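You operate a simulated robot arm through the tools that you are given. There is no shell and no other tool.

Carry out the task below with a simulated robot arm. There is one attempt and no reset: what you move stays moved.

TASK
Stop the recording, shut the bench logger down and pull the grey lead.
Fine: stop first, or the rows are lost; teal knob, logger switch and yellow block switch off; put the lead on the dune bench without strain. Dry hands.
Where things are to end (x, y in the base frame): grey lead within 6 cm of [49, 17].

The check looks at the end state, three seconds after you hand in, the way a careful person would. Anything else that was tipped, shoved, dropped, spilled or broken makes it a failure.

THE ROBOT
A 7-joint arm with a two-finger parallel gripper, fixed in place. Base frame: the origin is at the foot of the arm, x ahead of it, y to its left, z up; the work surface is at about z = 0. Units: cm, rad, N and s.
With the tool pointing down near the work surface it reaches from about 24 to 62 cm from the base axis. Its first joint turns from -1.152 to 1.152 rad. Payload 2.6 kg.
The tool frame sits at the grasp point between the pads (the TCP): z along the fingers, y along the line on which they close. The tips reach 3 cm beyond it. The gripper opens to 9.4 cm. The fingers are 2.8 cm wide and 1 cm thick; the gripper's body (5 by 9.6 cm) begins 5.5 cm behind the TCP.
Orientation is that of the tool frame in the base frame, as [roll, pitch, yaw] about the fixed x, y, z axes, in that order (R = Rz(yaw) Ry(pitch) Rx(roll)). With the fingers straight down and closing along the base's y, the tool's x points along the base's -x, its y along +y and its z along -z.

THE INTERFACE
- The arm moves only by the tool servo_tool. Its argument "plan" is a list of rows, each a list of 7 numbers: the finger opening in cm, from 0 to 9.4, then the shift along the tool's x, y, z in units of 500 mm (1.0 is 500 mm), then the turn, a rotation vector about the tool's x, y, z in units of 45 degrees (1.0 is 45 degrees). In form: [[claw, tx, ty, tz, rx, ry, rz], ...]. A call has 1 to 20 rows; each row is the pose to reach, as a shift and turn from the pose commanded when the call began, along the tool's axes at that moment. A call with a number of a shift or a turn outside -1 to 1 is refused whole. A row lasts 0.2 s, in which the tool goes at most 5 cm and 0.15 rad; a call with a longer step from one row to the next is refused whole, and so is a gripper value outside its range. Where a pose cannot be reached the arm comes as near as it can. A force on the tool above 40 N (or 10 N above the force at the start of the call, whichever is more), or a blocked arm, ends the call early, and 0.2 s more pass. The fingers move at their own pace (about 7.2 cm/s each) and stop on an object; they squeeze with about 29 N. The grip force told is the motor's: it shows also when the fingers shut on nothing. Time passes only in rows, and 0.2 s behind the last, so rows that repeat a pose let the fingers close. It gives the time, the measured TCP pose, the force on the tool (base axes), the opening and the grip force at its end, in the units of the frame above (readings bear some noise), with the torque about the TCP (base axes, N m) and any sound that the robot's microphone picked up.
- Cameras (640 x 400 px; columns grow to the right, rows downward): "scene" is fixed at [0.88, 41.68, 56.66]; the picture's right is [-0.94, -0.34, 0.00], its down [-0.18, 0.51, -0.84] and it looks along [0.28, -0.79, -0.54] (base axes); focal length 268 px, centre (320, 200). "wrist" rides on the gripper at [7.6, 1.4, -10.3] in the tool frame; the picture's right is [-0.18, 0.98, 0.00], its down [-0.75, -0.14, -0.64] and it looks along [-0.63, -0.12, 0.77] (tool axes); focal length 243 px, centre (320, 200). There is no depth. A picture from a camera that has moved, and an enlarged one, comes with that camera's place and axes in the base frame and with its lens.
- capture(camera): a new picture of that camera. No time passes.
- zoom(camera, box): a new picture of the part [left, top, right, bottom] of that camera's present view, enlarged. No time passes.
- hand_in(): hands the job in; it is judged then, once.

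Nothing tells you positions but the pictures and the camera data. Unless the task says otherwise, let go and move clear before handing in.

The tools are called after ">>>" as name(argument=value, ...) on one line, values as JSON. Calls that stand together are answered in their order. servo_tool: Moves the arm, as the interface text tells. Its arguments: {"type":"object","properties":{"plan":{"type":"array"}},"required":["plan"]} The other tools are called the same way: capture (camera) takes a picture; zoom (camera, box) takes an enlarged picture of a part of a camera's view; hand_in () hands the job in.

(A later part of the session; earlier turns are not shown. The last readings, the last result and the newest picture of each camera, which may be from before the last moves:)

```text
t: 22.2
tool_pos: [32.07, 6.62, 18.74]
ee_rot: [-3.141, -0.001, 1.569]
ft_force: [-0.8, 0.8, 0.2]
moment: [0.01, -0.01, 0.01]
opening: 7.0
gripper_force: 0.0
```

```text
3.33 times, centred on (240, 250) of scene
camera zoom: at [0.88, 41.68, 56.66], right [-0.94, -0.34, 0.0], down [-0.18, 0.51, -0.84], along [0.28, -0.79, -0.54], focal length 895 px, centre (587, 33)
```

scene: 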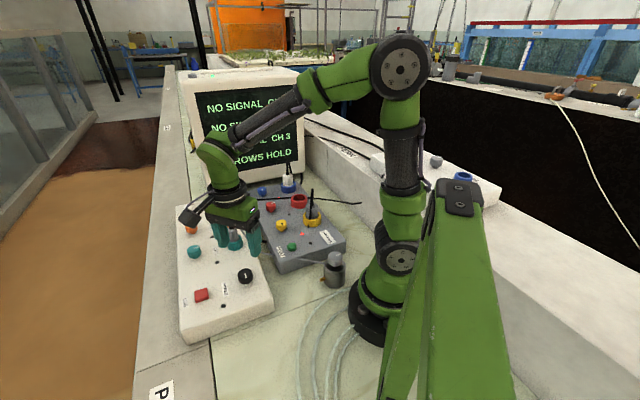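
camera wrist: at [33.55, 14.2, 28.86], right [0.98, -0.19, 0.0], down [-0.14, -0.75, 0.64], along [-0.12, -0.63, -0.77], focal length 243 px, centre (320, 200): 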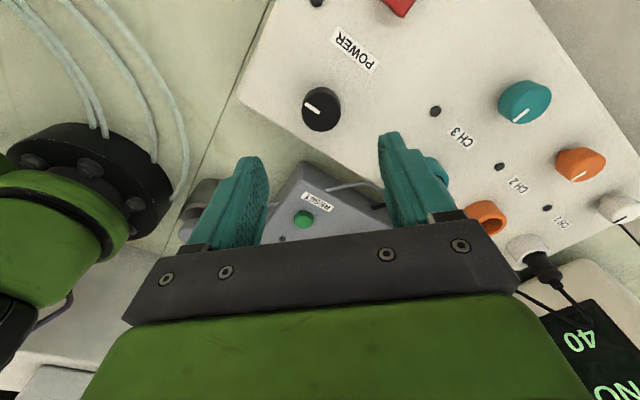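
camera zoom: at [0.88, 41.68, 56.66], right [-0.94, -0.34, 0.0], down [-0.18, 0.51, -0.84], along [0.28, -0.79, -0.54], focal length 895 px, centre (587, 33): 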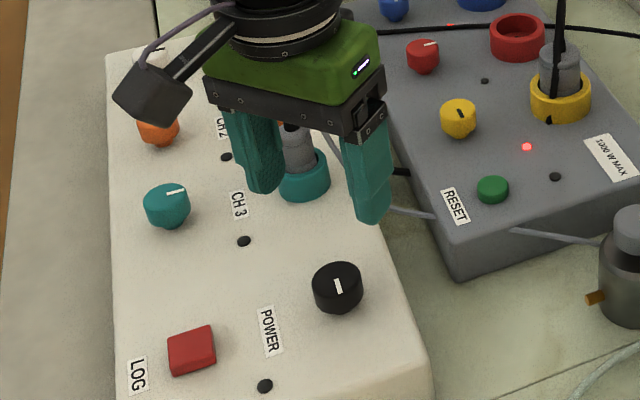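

The POWER knob centre is at about (32.18, 6.6), right under the TCP, 3.5 cm wide. I'll descend around it in two steps.

>>> servo_tool(plan=[[7, 0, 0.001, 0.04, 0, 0, 0], [7, 0, 0.001, 0.08, 0, 0, 0], [7, 0, 0.001, 0.12, 0, 0, 0], [7, 0, 0.001, 0.15, 0, 0, 0], [7, 0, 0.001, 0.16, 0, 0, 0]])

>>> capture(camera="wrist")

>>> zoom(camera="scene", box=[180, 210, 300, 310])

```text
t: 23.4
tool_pos: [32.07, 6.64, 10.49]
ee_rot: [3.14, -0.002, 1.57]
ft_force: [0.8, 0.2, 0.4]
moment: [-0.03, 0.01, -0.05]
opening: 7.01
gripper_force: 0.1
```

```text
taken
camera wrist: at [33.56, 14.2, 20.78], right [0.98, -0.18, 0.0], down [-0.14, -0.75, 0.64], along [-0.12, -0.63, -0.77], focal length 243 px, centre (320, 200)
```

wrist: 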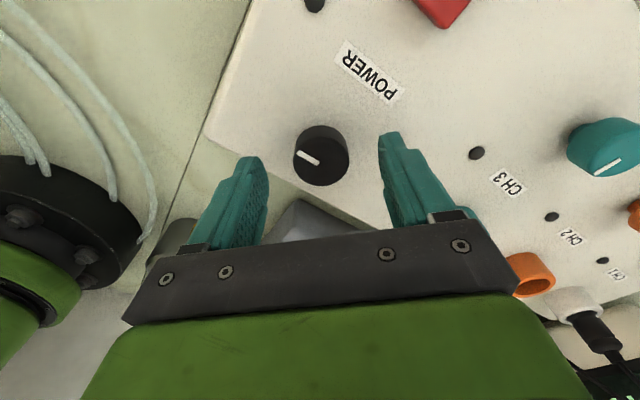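

```text
4.00 times, centred on (240, 260) of scene
camera zoom: at [0.88, 41.68, 56.66], right [-0.94, -0.34, 0.0], down [-0.18, 0.51, -0.84], along [0.28, -0.79, -0.54], focal length 1074 px, centre (640, -40)
```

zoom: 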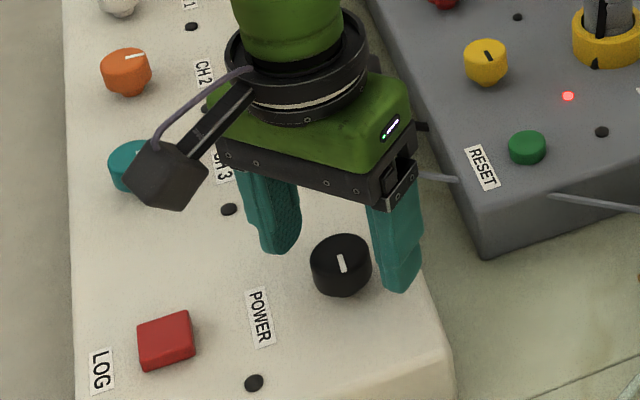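

The knob is centred. I'll lower 1.8 cm and close.

>>> servo_tool(plan=[[7, 0, 0, 0.01, 0, 0, 0], [7, 0, 0, 0.02, 0, 0, 0], [7, 0, 0, 0.03, 0, 0, 0], [7, 0, 0, 0.035, 0, 0, 0], [5, 0, 0, 0.035, 0, 0, 0], [4, 0, 0, 0.035, 0, 0, 0], [2, 0, 0, 0.035, 0, 0, 0], [1, 0, 0, 0.035, 0, 0, 0], [1, 0, 0, 0.035, 0, 0, 0]])

>>> capture(camera="wrist")

```text
t: 25.4
tool_pos: [32.11, 6.47, 8.92]
ee_rot: [3.138, 0.0, 1.569]
ft_force: [15.7, 1.6, -11.3]
moment: [-0.03, 0.34, -0.03]
opening: 3.27
gripper_force: 45.4
```

```text
taken
camera wrist: at [33.63, 14.2, 19.12], right [0.98, -0.18, 0.0], down [-0.14, -0.75, 0.64], along [-0.12, -0.63, -0.77], focal length 243 px, centre (320, 200)
```

wrist: 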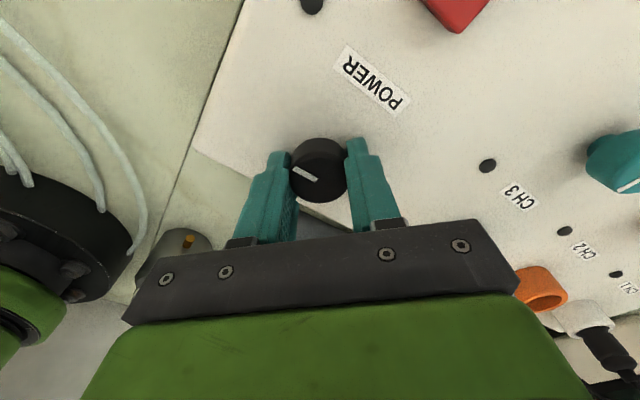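

The black knob is gripped (3.27 cm) with a small side load. I'll relieve it and twist counter-clockwise as before.

>>> servo_tool(plan=[[1, 0, 0.0015, 0, 0, 0, 0], [1, 0, 0.0027, 0, 0, 0, 0], [1, 0, 0.0027, 0, 0, 0, -0.12], [1, 0, 0.0027, 0, 0, 0, -0.24], [1, 0, 0.0027, 0, 0, 0, -0.36], [1, 0, 0.0027, 0, 0, 0, -0.5]])

>>> capture(camera="wrist")

```text
t: 26.8
tool_pos: [32.32, 6.66, 8.82]
ee_rot: [3.141, 0.001, 1.966]
ft_force: [-4.5, -2.3, 12.5]
moment: [-0.67, 0.3, 0.0]
opening: 3.31
gripper_force: 44.5
```

```text
taken
camera wrist: at [30.68, 14.17, 19.13], right [0.98, 0.21, 0.0], down [0.16, -0.75, 0.64], along [0.13, -0.63, -0.77], focal length 243 px, centre (320, 200)
```

wrist: 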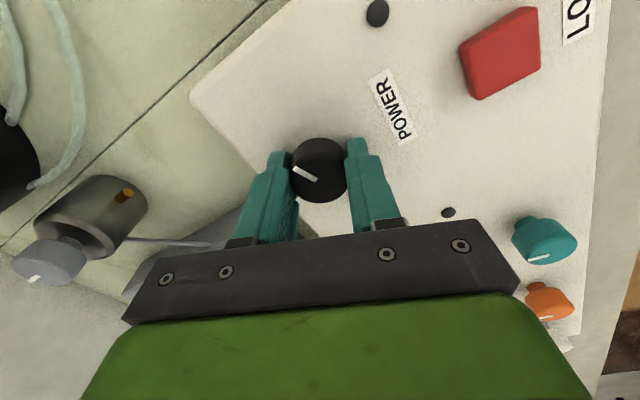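

The knob is turning with the gripper, 22° so far. I'll continue.

>>> servo_tool(plan=[[1, 0, 0, 0, 0, 0, -0.15], [1, 0, 0, 0, 0, 0, -0.3], [1, 0, 0, 0, 0, 0, -0.45], [1, 0, 0, 0, 0, 0, -0.6], [1, 0, 0, 0, 0, 0, -0.75], [1, 0, 0, 0, 0, 0, -0.9]])

>>> capture(camera="wrist")

>>> capture(camera="scene")

```text
t: 28.2
tool_pos: [32.28, 6.71, 8.84]
ee_rot: [3.141, 0.001, 2.674]
ft_force: [5.4, 6.2, 6.4]
moment: [0.57, 1.17, -0.03]
opening: 3.28
gripper_force: 44.8
```

```text
taken
camera wrist: at [26.18, 11.35, 19.12], right [0.61, 0.79, 0.0], down [0.61, -0.47, 0.64], along [0.51, -0.39, -0.77], focal length 243 px, centre (320, 200)
```

wrist: 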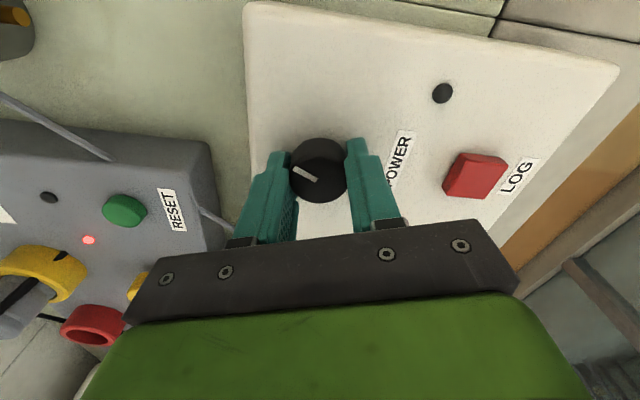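

```text
taken
```

scene: 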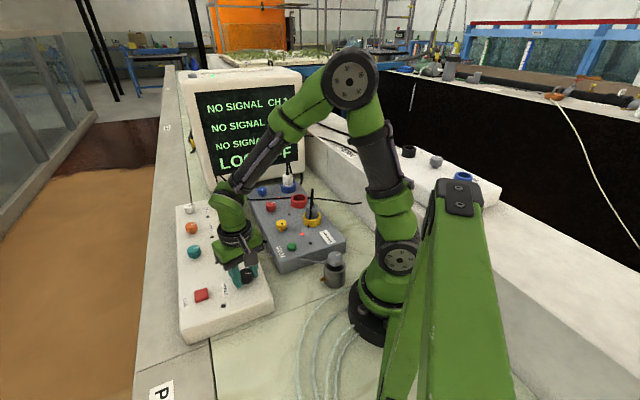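

The screen's last line changed to "LOG…F" (logger off). I'll finish the turn to 90°, then release and lift.

>>> servo_tool(plan=[[1, 0, 0, 0, 0, 0, -0.15], [1, 0, 0, 0, 0, 0, -0.3], [1, 0, 0, 0, 0, 0, -0.45], [1, 0, 0, 0, 0, 0, -0.6], [1, 0, 0, 0, 0, 0, -0.6], [4, 0, 0, 0, 0, 0, -0.6], [6, 0, 0, 0, 0, 0, -0.6], [7, 0, 0, 0, 0, 0, -0.6], [7, 0, 0, 0, 0, 0, -0.6]])

>>> capture(camera="wrist")

```text
t: 30.2
tool_pos: [32.26, 6.49, 8.77]
ee_rot: [-3.141, 0.0, -3.141]
ft_force: [-0.3, 0.2, 0.1]
moment: [0.0, 0.0, 0.01]
opening: 7.0
gripper_force: 0.0
```

```text
taken
camera wrist: at [24.66, 8.0, 19.1], right [0.18, 0.98, 0.0], down [0.75, -0.14, 0.64], along [0.63, -0.12, -0.77], focal length 243 px, centre (320, 200)
```

wrist: 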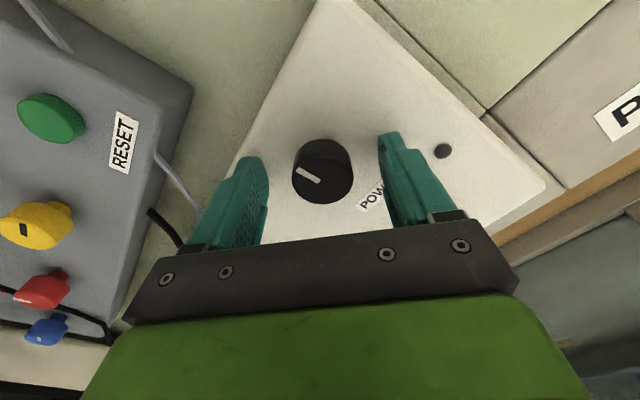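

The POWER knob is released with its pointer turned. I'll lift clear and check the screen.

>>> servo_tool(plan=[[7, 0, 0, -0.03, 0, 0, 0], [7, 0, 0, -0.09, 0, 0, 0], [7, 0, 0, -0.17, 0, 0, 0], [7, 0, 0, -0.24, 0, 0, 0], [7, 0, 0, -0.26, 0, 0, 0]])

>>> capture(camera="wrist")

>>> zoom(camera="scene", box=[160, 60, 360, 345])

>>> zoom(camera="scene", box=[170, 180, 290, 310])

```text
t: 31.4
tool_pos: [32.32, 6.66, 21.84]
ee_rot: [3.141, -0.001, -3.141]
ft_force: [0.0, 0.0, 0.0]
moment: [-0.02, 0.0, 0.0]
opening: 6.98
gripper_force: 0.1
```

```text
taken
camera wrist: at [24.72, 8.01, 32.09], right [0.18, 0.98, 0.0], down [0.75, -0.14, 0.64], along [0.63, -0.12, -0.77], focal length 243 px, centre (320, 200)
```

wrist: 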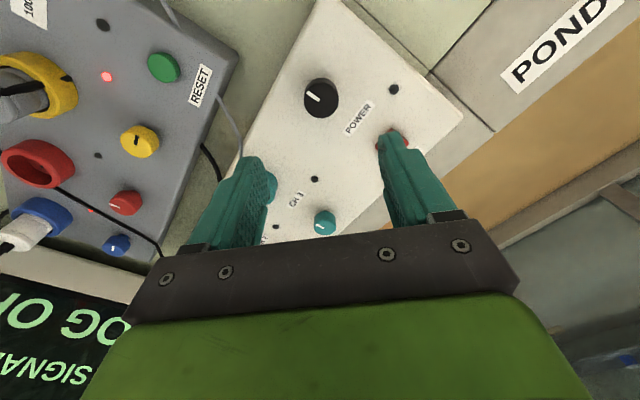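

```text
1.40 times, centred on (260, 202) of scene
camera zoom: at [0.88, 41.68, 56.66], right [-0.94, -0.34, 0.0], down [-0.18, 0.51, -0.84], along [0.28, -0.79, -0.54], focal length 377 px, centre (404, 196)
```

zoom: 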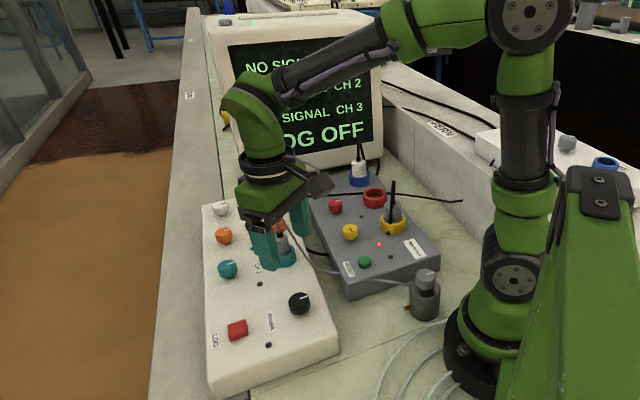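

```text
3.08 times, centred on (230, 245) of scene
camera zoom: at [0.88, 41.68, 56.66], right [-0.94, -0.34, 0.0], down [-0.18, 0.51, -0.84], along [0.28, -0.79, -0.54], focal length 826 px, centre (597, 62)
```

zoom: 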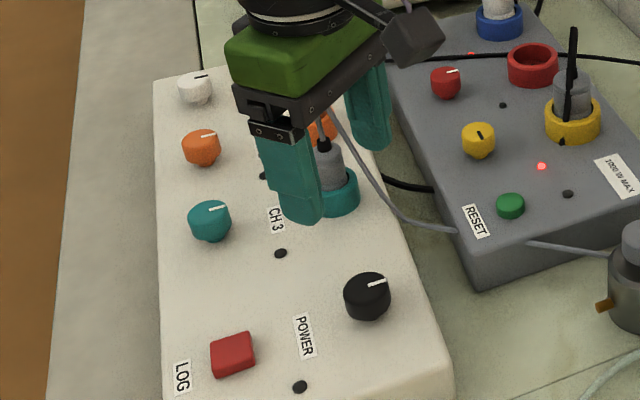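

The screen reads LOG OFF and the POWER pointer now matches the off direction. Next is the yellow knob on the grey block; I'll zoom to refine it and then fly over.

>>> zoom(camera="wrist", box=[0, 20, 240, 260])

>>> servo_tool(plan=[[7, 0, -0.03, 0, 0, 0, 0.1], [7, -0.002, -0.09, 0, 0, 0, 0.25], [7, -0.004, -0.15, 0, 0, 0, 0.4], [7, -0.008, -0.21, 0, 0, 0, 0.55], [7, -0.012, -0.27, 0, 0, 0, 0.7], [7, -0.016, -0.33, 0, 0, 0, 0.85], [7, -0.02, -0.39, 0, 0, 0, 1.0], [7, -0.02, -0.43, 0, 0, 0, 1.0], [7, -0.02, -0.43, 0, 0, 0, 1.0]])

>>> capture(camera="wrist")

>>> capture(camera="scene")

```text
1.67 times, centred on (120, 140) of wrist
camera zoom: at [24.72, 8.01, 32.09], right [0.18, 0.98, 0.0], down [0.75, -0.14, 0.64], along [0.63, -0.12, -0.77], focal length 404 px, centre (653, 300)
```

zoom: 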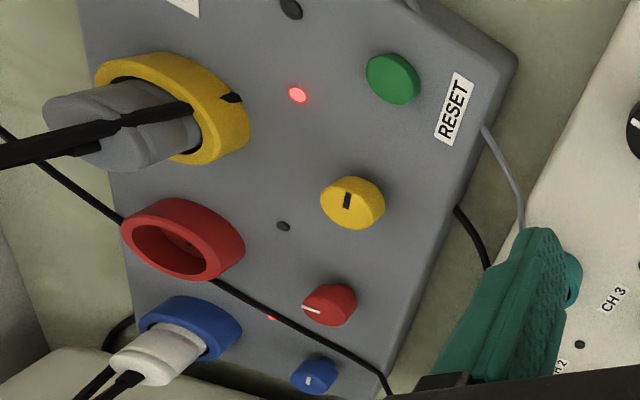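

```text
t: 33.4
tool_pos: [33.25, -14.94, 21.82]
ee_rot: [3.141, 0.001, 2.354]
ft_force: [-0.7, 0.7, -0.5]
moment: [0.0, -0.02, -0.01]
opening: 6.98
gripper_force: 0.0
```

```text
taken
camera wrist: at [28.95, -8.52, 32.12], right [0.83, 0.56, 0.0], down [0.43, -0.63, 0.64], along [0.36, -0.53, -0.77], focal length 243 px, centre (320, 200)
```

wrist: 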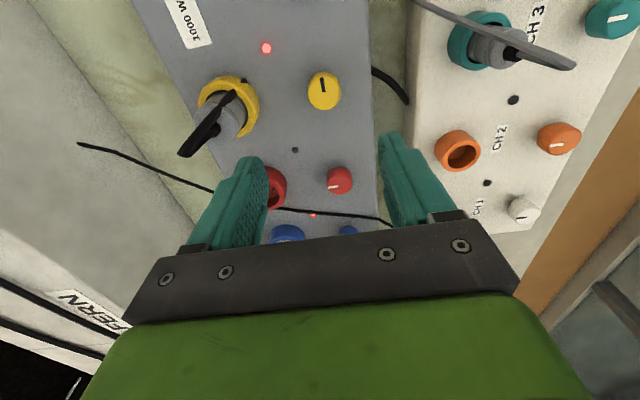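

```text
taken
```

scene: 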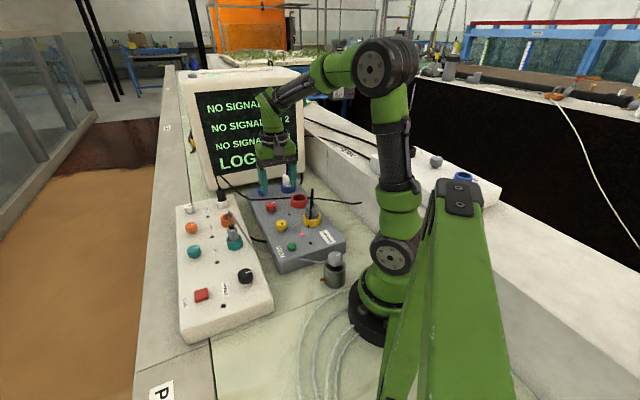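

I'm above the block; the yellow knob appears at about (33.0, -14.15). I'll zoom for a precise centre and pointer.

>>> zoom(camera="wrist", box=[250, 40, 410, 220])

>>> zoom(camera="scene", box=[240, 170, 360, 280])

```text
2.22 times, centred on (330, 130) of wrist
camera zoom: at [28.95, -8.52, 32.12], right [0.83, 0.56, 0.0], down [0.43, -0.63, 0.64], along [0.36, -0.53, -0.77], focal length 539 px, centre (298, 356)
```

zoom: 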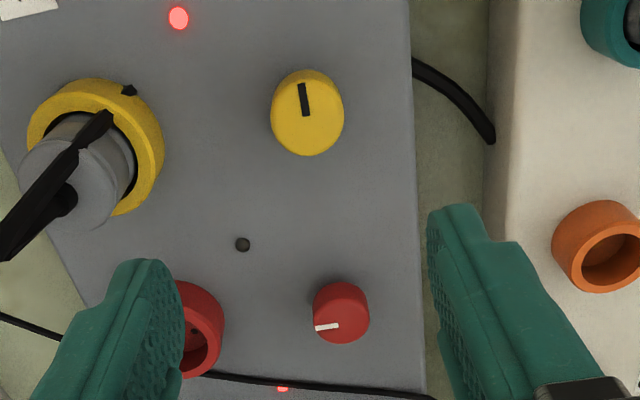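

```text
3.64 times, centred on (300, 225) of scene
camera zoom: at [0.88, 41.68, 56.66], right [-0.94, -0.34, 0.0], down [-0.18, 0.51, -0.84], along [0.28, -0.79, -0.54], focal length 976 px, centre (393, 109)
```

zoom: 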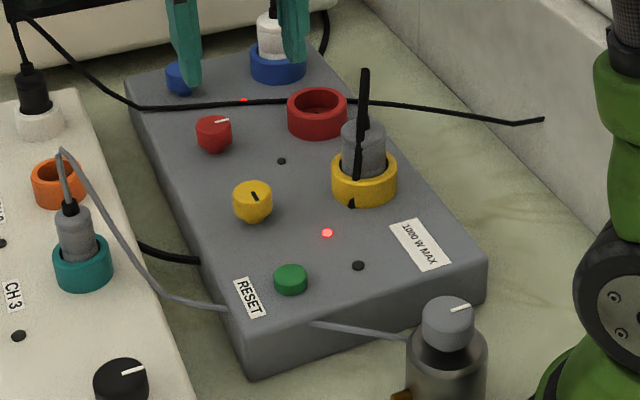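

The yellow pointer (≈133°) is on and red (≈223°) is off, so again a 90° counter-clockwise turn. I'll centre above it at (33.2, -14.15) with the gripper turned 45° more clockwise.

>>> servo_tool(plan=[[7, 0.002, 0.002, 0.01, 0, 0, 0.17], [7, 0.004, 0.004, 0.025, 0, 0, 0.34], [7, 0.006, 0.006, 0.045, 0, 0, 0.5], [7, 0.008, 0.008, 0.065, 0, 0, 0.67], [7, 0.01, 0.009, 0.085, 0, 0, 0.84], [7, 0.012, 0.0097, 0.096, 0, 0, 1.0], [7, 0.012, 0.0097, 0.096, 0, 0, 1.0]])

>>> capture(camera="wrist")

>>> zoom(camera="scene", box=[220, 150, 360, 280])

```text
t: 35.0
tool_pos: [33.12, -14.17, 16.97]
ee_rot: [-3.141, 0.0, 1.567]
ft_force: [-0.5, -0.2, 0.2]
moment: [0.01, 0.02, -0.02]
opening: 7.02
gripper_force: 0.0
```

```text
taken
camera wrist: at [34.62, -6.52, 27.32], right [0.98, -0.19, 0.0], down [-0.14, -0.75, 0.64], along [-0.12, -0.63, -0.77], focal length 243 px, centre (320, 200)
```

wrist: 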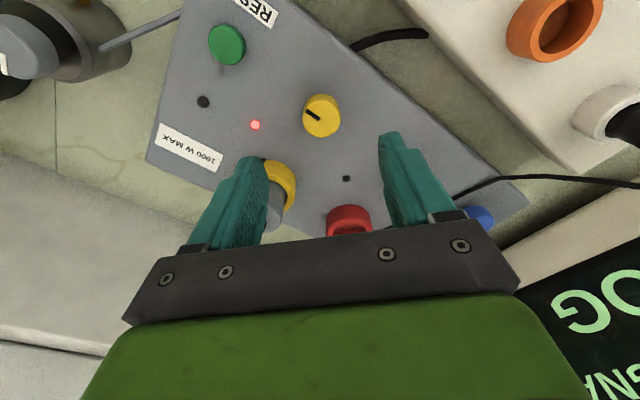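

```text
3.08 times, centred on (290, 215) of scene
camera zoom: at [0.88, 41.68, 56.66], right [-0.94, -0.34, 0.0], down [-0.18, 0.51, -0.84], along [0.28, -0.79, -0.54], focal length 826 px, centre (412, 154)
```

zoom: 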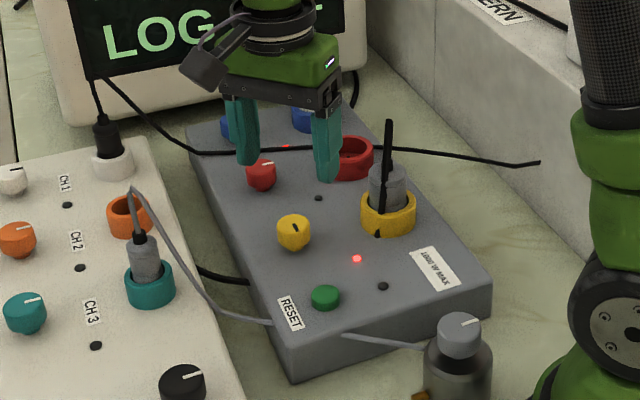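

The yellow knob is ahead between the fingers; I'll zoom once more for the centre.

>>> zoom(camera="wrist", box=[250, 60, 400, 160])

```text
4.00 times, centred on (325, 110) of wrist
camera zoom: at [34.62, -6.52, 27.32], right [0.98, -0.19, 0.0], down [-0.14, -0.75, 0.64], along [-0.12, -0.63, -0.77], focal length 970 px, centre (300, 560)
```

zoom: 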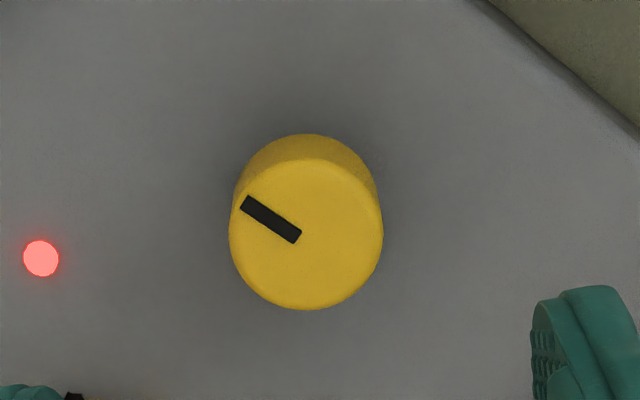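

Knob centre is about (33.2, -14.35), top near z 6.8. I'll descend in two steps.

>>> servo_tool(plan=[[7, -0.004, 0.001, 0.04, 0, 0, 0], [7, -0.004, 0.001, 0.08, 0, 0, 0], [7, -0.004, 0.001, 0.11, 0, 0, 0], [7, -0.004, 0.001, 0.13, 0, 0, 0], [7, -0.004, 0.001, 0.13, 0, 0, 0]])

>>> capture(camera="wrist")

>>> zoom(camera="scene", box=[220, 150, 360, 280])

```text
t: 36.2
tool_pos: [33.25, -14.31, 10.49]
ee_rot: [3.141, -0.001, 1.57]
ft_force: [-0.9, -0.1, 0.3]
moment: [-0.01, 0.03, -0.03]
opening: 6.99
gripper_force: 0.0
```

```text
taken
camera wrist: at [34.69, -6.71, 20.81], right [0.98, -0.18, 0.0], down [-0.14, -0.75, 0.64], along [-0.12, -0.63, -0.77], focal length 243 px, centre (320, 200)
```

wrist: 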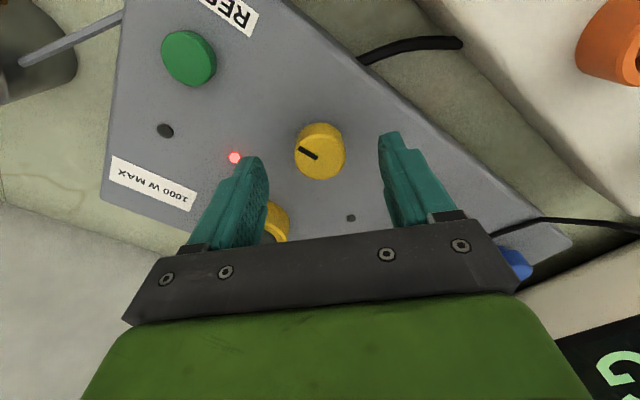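

```text
3.08 times, centred on (290, 215) of scene
camera zoom: at [0.88, 41.68, 56.66], right [-0.94, -0.34, 0.0], down [-0.18, 0.51, -0.84], along [0.28, -0.79, -0.54], focal length 826 px, centre (412, 154)
```

zoom: 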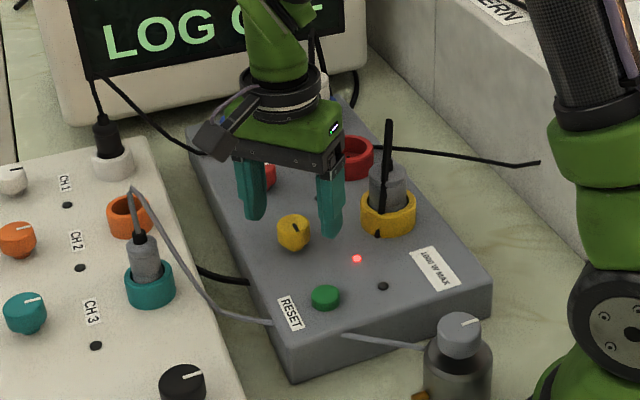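

The knob is centred. I'll lower about 2 cm and close on it.

>>> servo_tool(plan=[[7, 0, 0, 0.01, 0, 0, 0], [7, 0, 0, 0.02, 0, 0, 0], [7, 0, 0, 0.03, 0, 0, 0], [7, 0, 0, 0.039, 0, 0, 0], [5, 0, 0.001, 0.039, 0, 0, 0], [4, 0, 0.002, 0.039, 0, 0, 0], [2, 0, 0.002, 0.039, 0, 0, 0], [1, 0, 0.002, 0.039, 0, 0, 0], [1, 0, 0.002, 0.039, 0, 0, 0]])

>>> capture(camera="wrist")

```text
t: 38.2
tool_pos: [33.28, -14.42, 8.5]
ee_rot: [-3.14, 0.002, 1.57]
ft_force: [-10.0, 0.4, 4.3]
moment: [0.36, -0.01, -0.01]
opening: 3.08
gripper_force: 45.1
```

```text
taken
camera wrist: at [34.75, -6.73, 18.86], right [0.98, -0.19, 0.0], down [-0.14, -0.75, 0.64], along [-0.12, -0.63, -0.77], focal length 243 px, centre (320, 200)
```

wrist: 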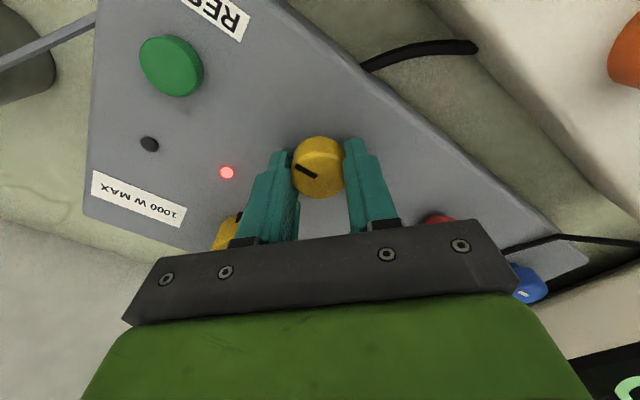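

Yellow knob gripped at 3.08 cm. I'll ease back slightly and twist counter-clockwise.

>>> servo_tool(plan=[[1, 0, -0.0015, 0, 0, 0, 0], [1, 0, -0.0015, 0, 0, 0, -0.12], [1, 0, -0.0015, 0, 0, 0, -0.24], [1, 0, -0.0015, 0, 0, 0, -0.36], [1, 0, -0.0015, 0, 0, 0, -0.5]])

>>> servo_tool(plan=[[1, 0, 0, 0, 0, 0, -0.15], [1, 0, 0, 0, 0, 0, -0.3], [1, 0, 0, 0, 0, 0, -0.45], [1, 0, 0, 0, 0, 0, -0.6], [1, 0, 0, 0, 0, 0, -0.75], [1, 0, 0, 0, 0, 0, -0.9]])

>>> capture(camera="wrist")

>>> zoom(camera="scene", box=[220, 150, 360, 280])

```text
t: 39.4
tool_pos: [33.28, -14.31, 8.68]
ee_rot: [3.139, -0.001, 1.965]
ft_force: [11.2, -2.4, -17.7]
moment: [1.06, 0.44, -0.04]
opening: 3.07
gripper_force: 45.2
```

```text
t: 40.5
tool_pos: [33.41, -14.32, 8.62]
ee_rot: [3.14, 0.001, 2.498]
ft_force: [3.1, 0.4, -3.3]
moment: [0.01, 0.4, 0.01]
opening: 3.08
gripper_force: 44.7
stopped in row 5: the force on the tool passed its limit at 41 N (the readings are from after the stop); the commanded pose is now the measured one
```

```text
taken
camera wrist: at [28.17, -8.54, 18.84], right [0.74, 0.68, 0.0], down [0.52, -0.56, 0.64], along [0.44, -0.47, -0.77], focal length 243 px, centre (320, 200)
```

wrist: 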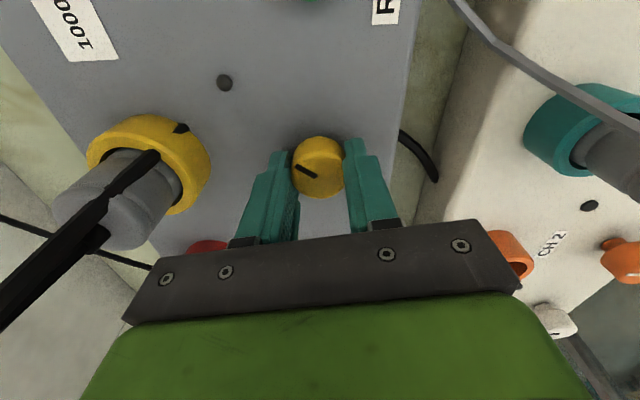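

```text
3.08 times, centred on (290, 215) of scene
camera zoom: at [0.88, 41.68, 56.66], right [-0.94, -0.34, 0.0], down [-0.18, 0.51, -0.84], along [0.28, -0.79, -0.54], focal length 826 px, centre (412, 154)
```

zoom: 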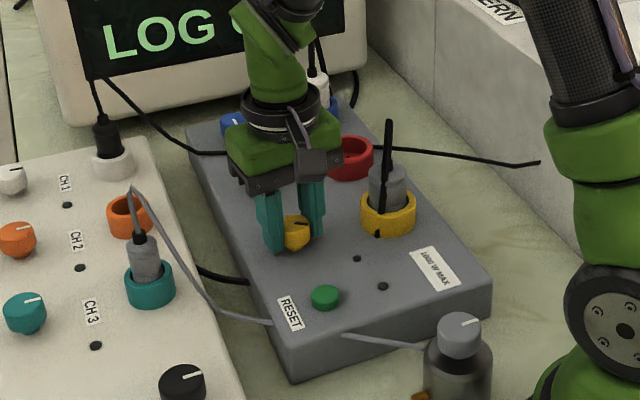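

The force limit tripped at 53°, but the yellow LED is already dark and forces have settled. I'll continue in smaller, slower steps to the full 90°.

>>> servo_tool(plan=[[1, 0, 0, 0, 0, 0, -0.06], [1, 0, 0, 0, 0, 0, -0.12], [1, 0, 0, 0, 0, 0, -0.18], [1, 0, 0, 0, 0, 0, -0.24], [1, 0, 0, 0, 0, 0, -0.3]])

```text
t: 41.8
tool_pos: [33.35, -14.28, 8.63]
ee_rot: [3.139, 0.003, 2.736]
ft_force: [11.5, 0.1, -10.7]
moment: [0.51, 0.91, -0.02]
opening: 3.09
gripper_force: 45.3
```

Only moderate load; I'll relieve it slightly and finish the remaining 23°.

>>> servo_tool(plan=[[1, -0.0018, 0.0008, 0.001, 0, 0, -0.06], [1, -0.0018, 0.0008, 0.001, 0, 0, -0.14], [1, -0.0018, 0.0008, 0.001, 0, 0, -0.22], [1, -0.0018, 0.0008, 0.001, 0, 0, -0.3], [1, -0.0018, 0.0008, 0.001, 0, 0, -0.38], [1, -0.0018, 0.0008, 0.001, 0, 0, -0.46], [1, -0.0018, 0.0008, 0.001, 0, 0, -0.52]])

>>> capture(camera="wrist")

```text
t: 43.4
tool_pos: [33.48, -14.15, 8.53]
ee_rot: [3.14, -0.002, 3.14]
ft_force: [-19.5, 16.1, 27.5]
moment: [-0.01, -0.36, -0.04]
opening: 3.07
gripper_force: 45.0
```

```text
taken
camera wrist: at [25.86, -12.74, 18.85], right [0.19, 0.98, 0.0], down [0.75, -0.14, 0.64], along [0.63, -0.12, -0.77], focal length 243 px, centre (320, 200)
```

wrist: 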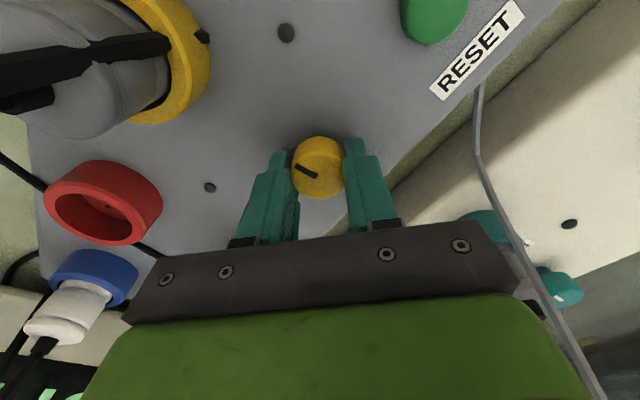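

The yellow knob is at the full 90°. I'll release it and lift clear.

>>> servo_tool(plan=[[3, 0, 0, 0, 0, 0, 0], [5, 0, 0, 0, 0, 0, 0], [6.5, 0, 0, 0, 0, 0, 0], [6.5, 0, 0, 0, 0, 0, 0], [6.5, 0, 0, -0.03, 0, 0, 0], [6.5, 0, 0, -0.08, 0, 0, 0], [6.5, 0, 0, -0.16, 0, 0, 0], [6.5, 0, 0, -0.24, 0, 0, 0], [6.5, 0, 0, -0.3, 0, 0, 0], [6.5, 0, 0, -0.3, 0, 0, 0]])

>>> capture(camera="wrist")

>>> capture(camera="scene")

>>> zoom(camera="scene", box=[170, 150, 360, 310])

```text
t: 45.5
tool_pos: [33.49, -14.25, 23.69]
ee_rot: [-3.141, 0.003, 3.141]
ft_force: [0.6, 0.0, -0.6]
moment: [0.03, -0.01, 0.04]
opening: 6.51
gripper_force: 0.0
```

```text
taken
camera wrist: at [25.88, -12.8, 33.85], right [0.18, 0.98, 0.0], down [0.75, -0.14, 0.64], along [0.63, -0.12, -0.76], focal length 243 px, centre (320, 200)
```

wrist: 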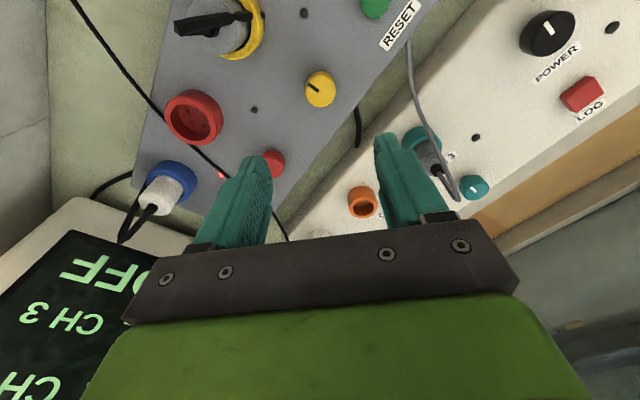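

```text
taken
```

scene: 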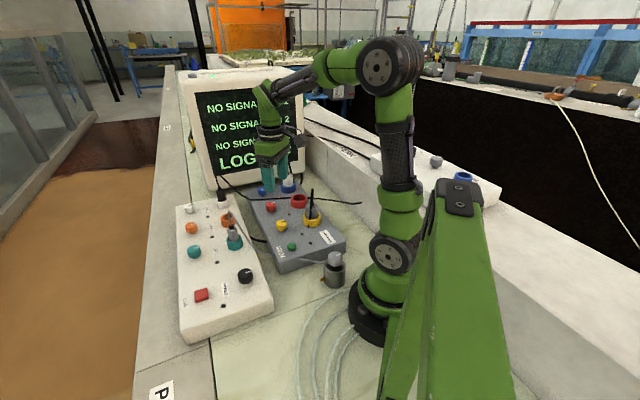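

```text
2.50 times, centred on (265, 230) of scene
camera zoom: at [0.88, 41.68, 56.66], right [-0.94, -0.34, 0.0], down [-0.18, 0.51, -0.84], along [0.28, -0.79, -0.54], focal length 671 px, centre (458, 125)
```

zoom: 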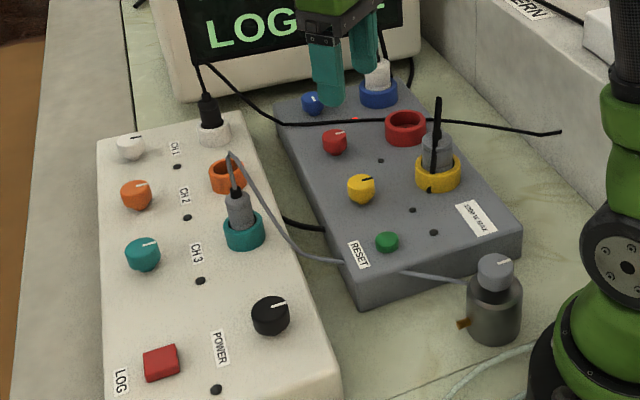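

All three switches are off and the yellow and CH 3 LEDs are dark. Now the grey lead: I'll zoom on the plug from both cameras to locate it.

>>> zoom(camera="wrist", box=[340, 20, 520, 220])

>>> zoom(camera="scene", box=[200, 190, 270, 265])

>>> zoom(camera="scene", box=[250, 220, 360, 310])

```text
2.00 times, centred on (430, 120) of wrist
camera zoom: at [25.88, -12.8, 33.85], right [0.18, 0.98, 0.0], down [0.75, -0.14, 0.64], along [0.63, -0.12, -0.76], focal length 485 px, centre (100, 360)
```

zoom: 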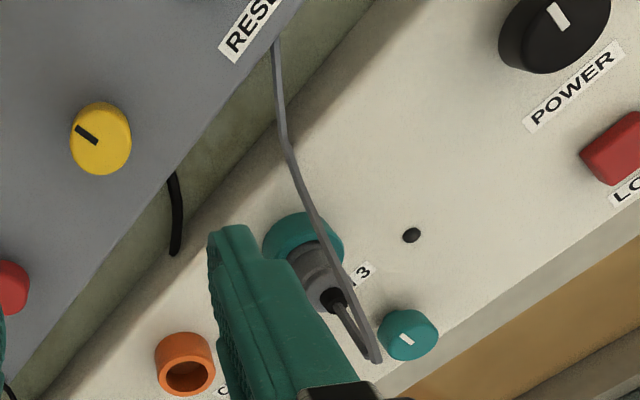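

```text
5.33 times, centred on (235, 228) of scene
camera zoom: at [0.88, 41.68, 56.66], right [-0.94, -0.34, 0.0], down [-0.18, 0.51, -0.84], along [0.28, -0.79, -0.54], focal length 1432 px, centre (773, 53)
```

zoom: 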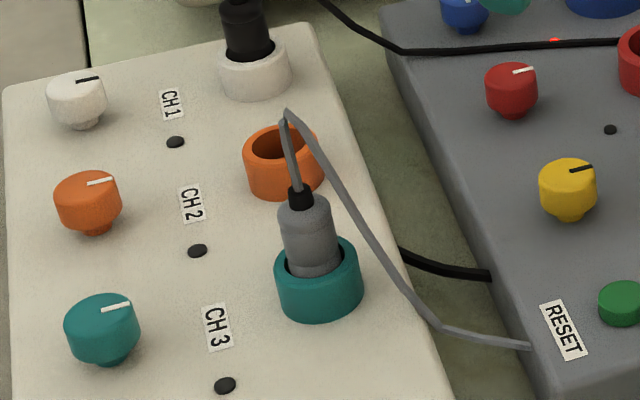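

```text
4.44 times, centred on (305, 265) of scene
camera zoom: at [0.88, 41.68, 56.66], right [-0.94, -0.34, 0.0], down [-0.18, 0.51, -0.84], along [0.28, -0.79, -0.54], focal length 1193 px, centre (387, -89)
```

zoom: 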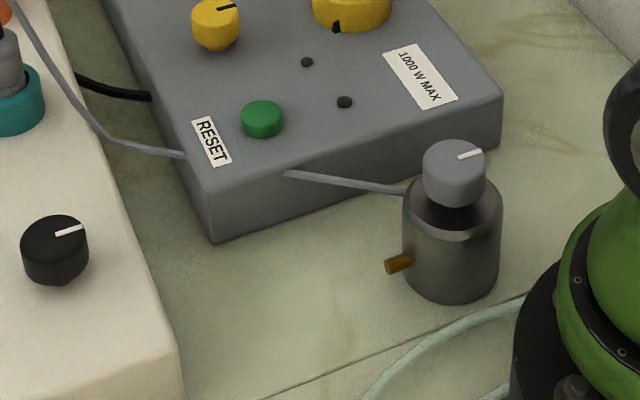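

The plug's grey body top is near (42.0, -3.4, 11.5), with its cable rising to an apex of about z 17 and falling away in −x, so closing along y keeps the fingers off it. I'll move over the plug at a safe height and look again.

>>> servo_tool(plan=[[7, -0.03, 0.035, 0, 0, 0, 0], [7, -0.07, 0.085, 0, 0, 0, 0], [7, -0.11, 0.135, 0, 0, 0, 0], [7, -0.15, 0.185, 0, 0, 0, 0], [7, -0.17, 0.217, 0, 0, 0, 0], [7, -0.17, 0.217, 0, 0, 0, 0]])

>>> capture(camera="wrist")

>>> zoom(camera="wrist", box=[220, 20, 420, 180])

>>> zoom(camera="scene", box=[170, 150, 300, 280])

```text
t: 47.0
tool_pos: [41.96, -3.38, 23.64]
ee_rot: [-3.141, 0.005, -3.142]
ft_force: [-0.7, 0.2, 0.3]
moment: [0.02, -0.03, 0.01]
opening: 6.99
gripper_force: 0.1
```

```text
taken
camera wrist: at [34.39, -1.98, 33.78], right [0.18, 0.98, 0.0], down [0.75, -0.14, 0.64], along [0.63, -0.12, -0.76], focal length 243 px, centre (320, 200)
```

wrist: 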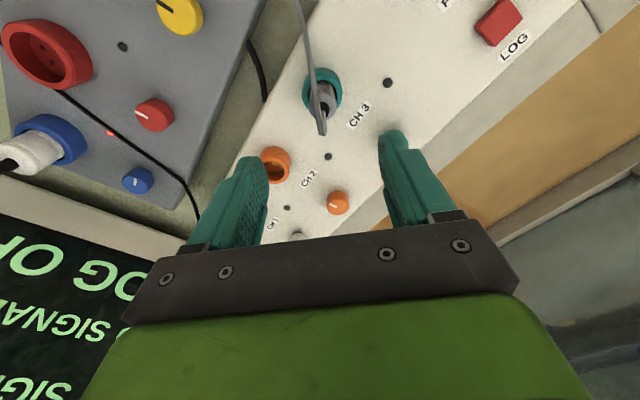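

```text
2.50 times, centred on (320, 100) of wrist
camera zoom: at [34.39, -1.98, 33.78], right [0.18, 0.98, 0.0], down [0.75, -0.14, 0.64], along [0.63, -0.12, -0.76], focal length 606 px, centre (320, 450)
```

zoom: 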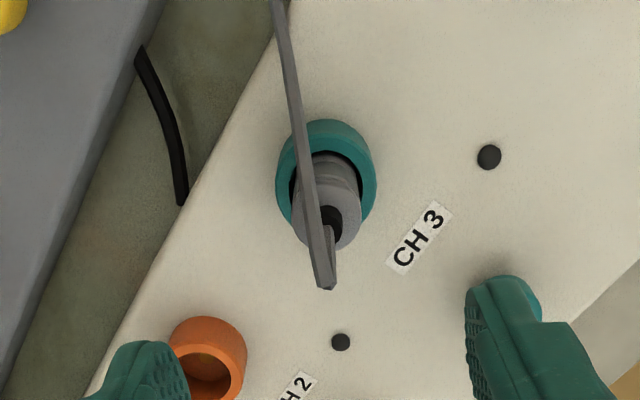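

```text
3.08 times, centred on (235, 215) of scene
camera zoom: at [0.88, 41.68, 56.66], right [-0.94, -0.34, 0.0], down [-0.18, 0.51, -0.84], along [0.28, -0.79, -0.54], focal length 826 px, centre (582, 154)
```

zoom: 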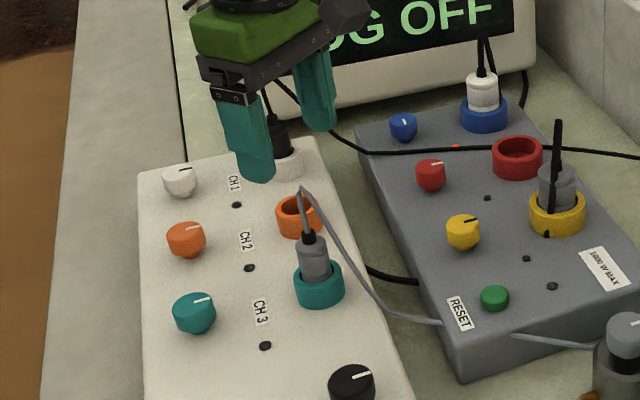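

The plug is almost directly below, centred at about (41.8, -3.15), and the cable lies in the plane between the fingers. I'll descend to TCP z ≈ 11.9, keeping the tips above the socket rim and the palm above the cable apex.

>>> servo_tool(plan=[[7, 0.002, 0.003, 0.03, 0, 0, 0], [7, 0.0034, 0.0046, 0.07, 0, 0, 0], [7, 0.0034, 0.0046, 0.11, 0, 0, 0], [7, 0.0034, 0.0046, 0.15, 0, 0, 0], [7, 0.0034, 0.0046, 0.18, 0, 0, 0], [7, 0.0034, 0.0046, 0.2, 0, 0, 0]])

>>> capture(camera="wrist")

>>> zoom(camera="scene", box=[180, 160, 300, 270])

```text
t: 48.4
tool_pos: [41.72, -3.18, 13.58]
ee_rot: [3.141, 0.004, 3.141]
ft_force: [-0.2, 0.0, 0.1]
moment: [0.01, 0.02, -0.02]
opening: 7.01
gripper_force: 0.0
```

```text
taken
camera wrist: at [34.17, -1.68, 23.81], right [0.18, 0.98, 0.0], down [0.75, -0.14, 0.64], along [0.63, -0.12, -0.76], focal length 243 px, centre (320, 200)
```

wrist: 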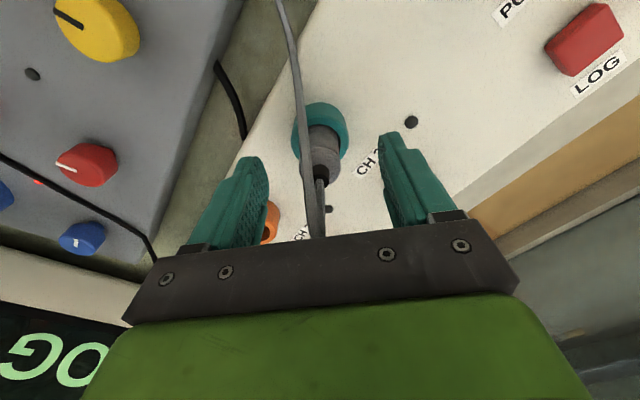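

```text
3.64 times, centred on (240, 215) of scene
camera zoom: at [0.88, 41.68, 56.66], right [-0.94, -0.34, 0.0], down [-0.18, 0.51, -0.84], along [0.28, -0.79, -0.54], focal length 976 px, centre (611, 146)
```

zoom: 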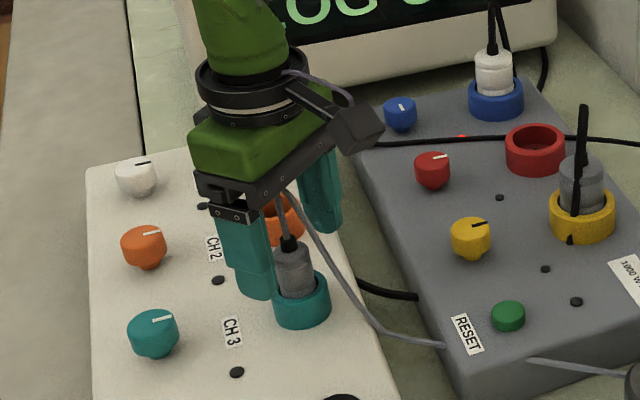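

The plug body is between the fingers, the cable running between them too. I'll lower 1.7 cm and close gently on the plug body.

>>> servo_tool(plan=[[7, -0.002, 0, 0.012, 0, 0, 0], [7, -0.003, 0.0005, 0.024, 0, 0, 0], [7, -0.003, 0.0005, 0.034, 0, 0, 0], [5, -0.003, 0.0005, 0.034, 0, 0, 0], [4, -0.003, 0.0005, 0.034, 0, 0, 0], [2, -0.003, 0.0005, 0.034, 0, 0, 0], [1, -0.003, 0.0005, 0.034, 0, 0, 0], [1, -0.003, 0.0005, 0.034, 0, 0, 0]])

>>> capture(camera="wrist")

>>> zoom(camera="scene", box=[180, 160, 300, 270])

```text
t: 50.1
tool_pos: [41.84, -3.01, 11.97]
ee_rot: [-3.141, 0.003, 3.141]
ft_force: [0.1, 0.5, 0.6]
moment: [-0.02, 0.02, 0.01]
opening: 2.43
gripper_force: 28.9
```

```text
taken
camera wrist: at [34.35, -1.69, 22.14], right [0.18, 0.98, 0.0], down [0.75, -0.14, 0.64], along [0.63, -0.12, -0.76], focal length 243 px, centre (320, 200)
```

wrist: 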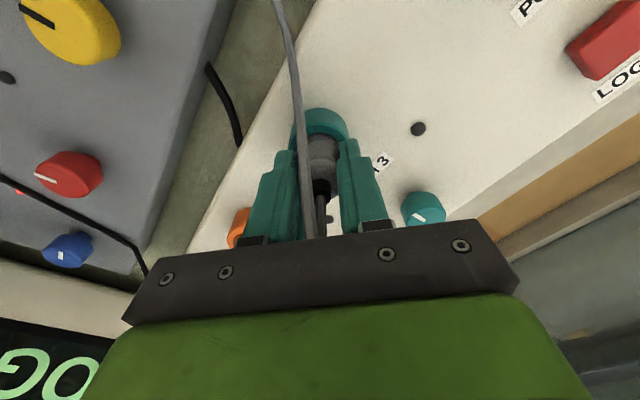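

```text
3.64 times, centred on (240, 215) of scene
camera zoom: at [0.88, 41.68, 56.66], right [-0.94, -0.34, 0.0], down [-0.18, 0.51, -0.84], along [0.28, -0.79, -0.54], focal length 976 px, centre (611, 146)
```

zoom: 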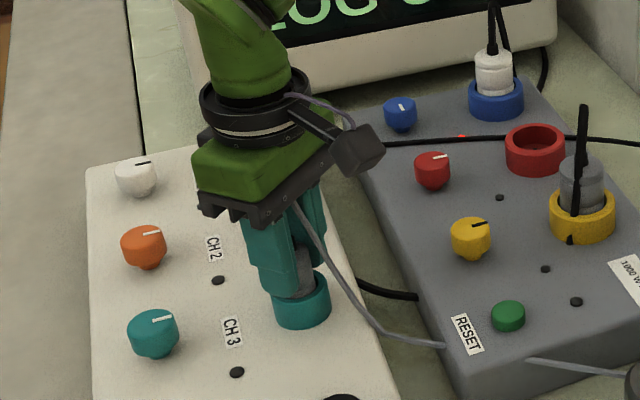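

The plug body is gripped (2.43 cm) with no side load. I'll pull straight up in small steps, watching the force.

>>> servo_tool(plan=[[1, 0, 0, -0.002, 0, 0, 0], [1, 0, 0, -0.004, 0, 0, 0], [1, 0, 0, -0.006, 0, 0, 0], [1, 0, 0, -0.008, 0, 0, 0], [1, 0, 0, -0.01, 0, 0, 0]])

>>> capture(camera="wrist")

```text
t: 51.4
tool_pos: [41.93, -3.14, 12.48]
ee_rot: [-3.141, 0.004, 3.141]
ft_force: [-0.4, 0.0, -0.3]
moment: [0.0, -0.02, 0.01]
opening: 2.5
gripper_force: 28.5
```

```text
taken
camera wrist: at [34.34, -1.72, 22.63], right [0.18, 0.98, 0.0], down [0.75, -0.14, 0.65], along [0.63, -0.12, -0.76], focal length 243 px, centre (320, 200)
```

wrist: 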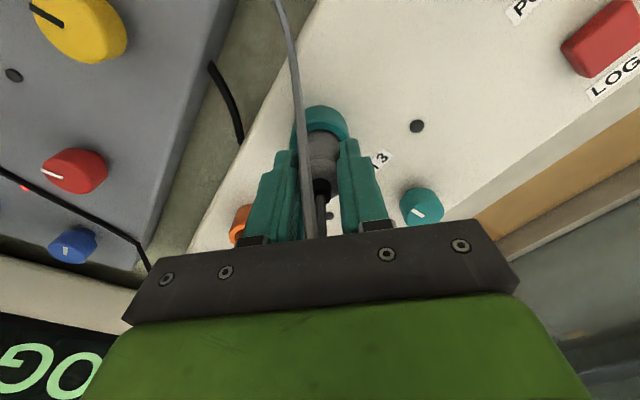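

No resistance so far. I'll keep lifting a little and check whether the plug is coming with the fingers.

>>> servo_tool(plan=[[1, 0, 0, -0.006, 0, 0, 0], [1, 0, 0, -0.012, 0, 0, 0], [1, 0, 0, -0.018, 0, 0, 0], [1, 0, 0, -0.024, 0, 0, 0], [1, 0, 0, -0.024, 0, 0, 0]])

>>> zoom(camera="wrist", box=[240, 60, 400, 260])

>>> zoom(camera="scene", box=[180, 160, 300, 270])

```text
t: 52.5
tool_pos: [41.9, -3.1, 13.62]
ee_rot: [-3.141, 0.004, -3.141]
ft_force: [1.7, 0.4, 0.5]
moment: [-0.03, 0.0, -0.03]
opening: 2.47
gripper_force: 29.2
```

```text
2.00 times, centred on (320, 160) of wrist
camera zoom: at [34.34, -1.7, 23.83], right [0.18, 0.98, 0.0], down [0.75, -0.14, 0.64], along [0.63, -0.12, -0.76], focal length 485 px, centre (320, 280)
```

zoom: 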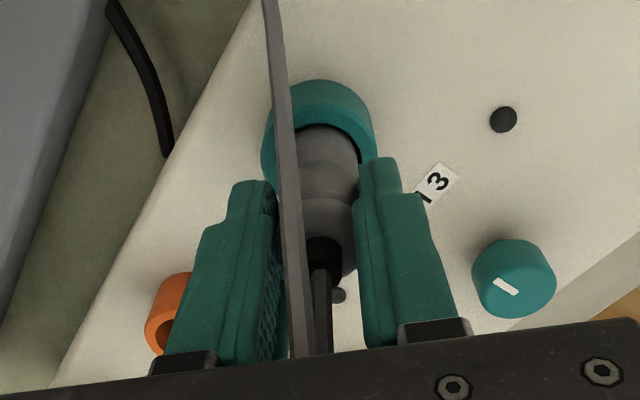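

```text
3.64 times, centred on (240, 215) of scene
camera zoom: at [0.88, 41.68, 56.66], right [-0.94, -0.34, 0.0], down [-0.18, 0.51, -0.84], along [0.28, -0.79, -0.54], focal length 976 px, centre (611, 146)
```

zoom: 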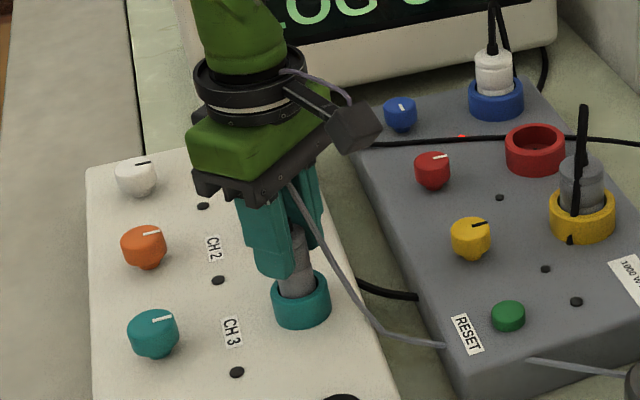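

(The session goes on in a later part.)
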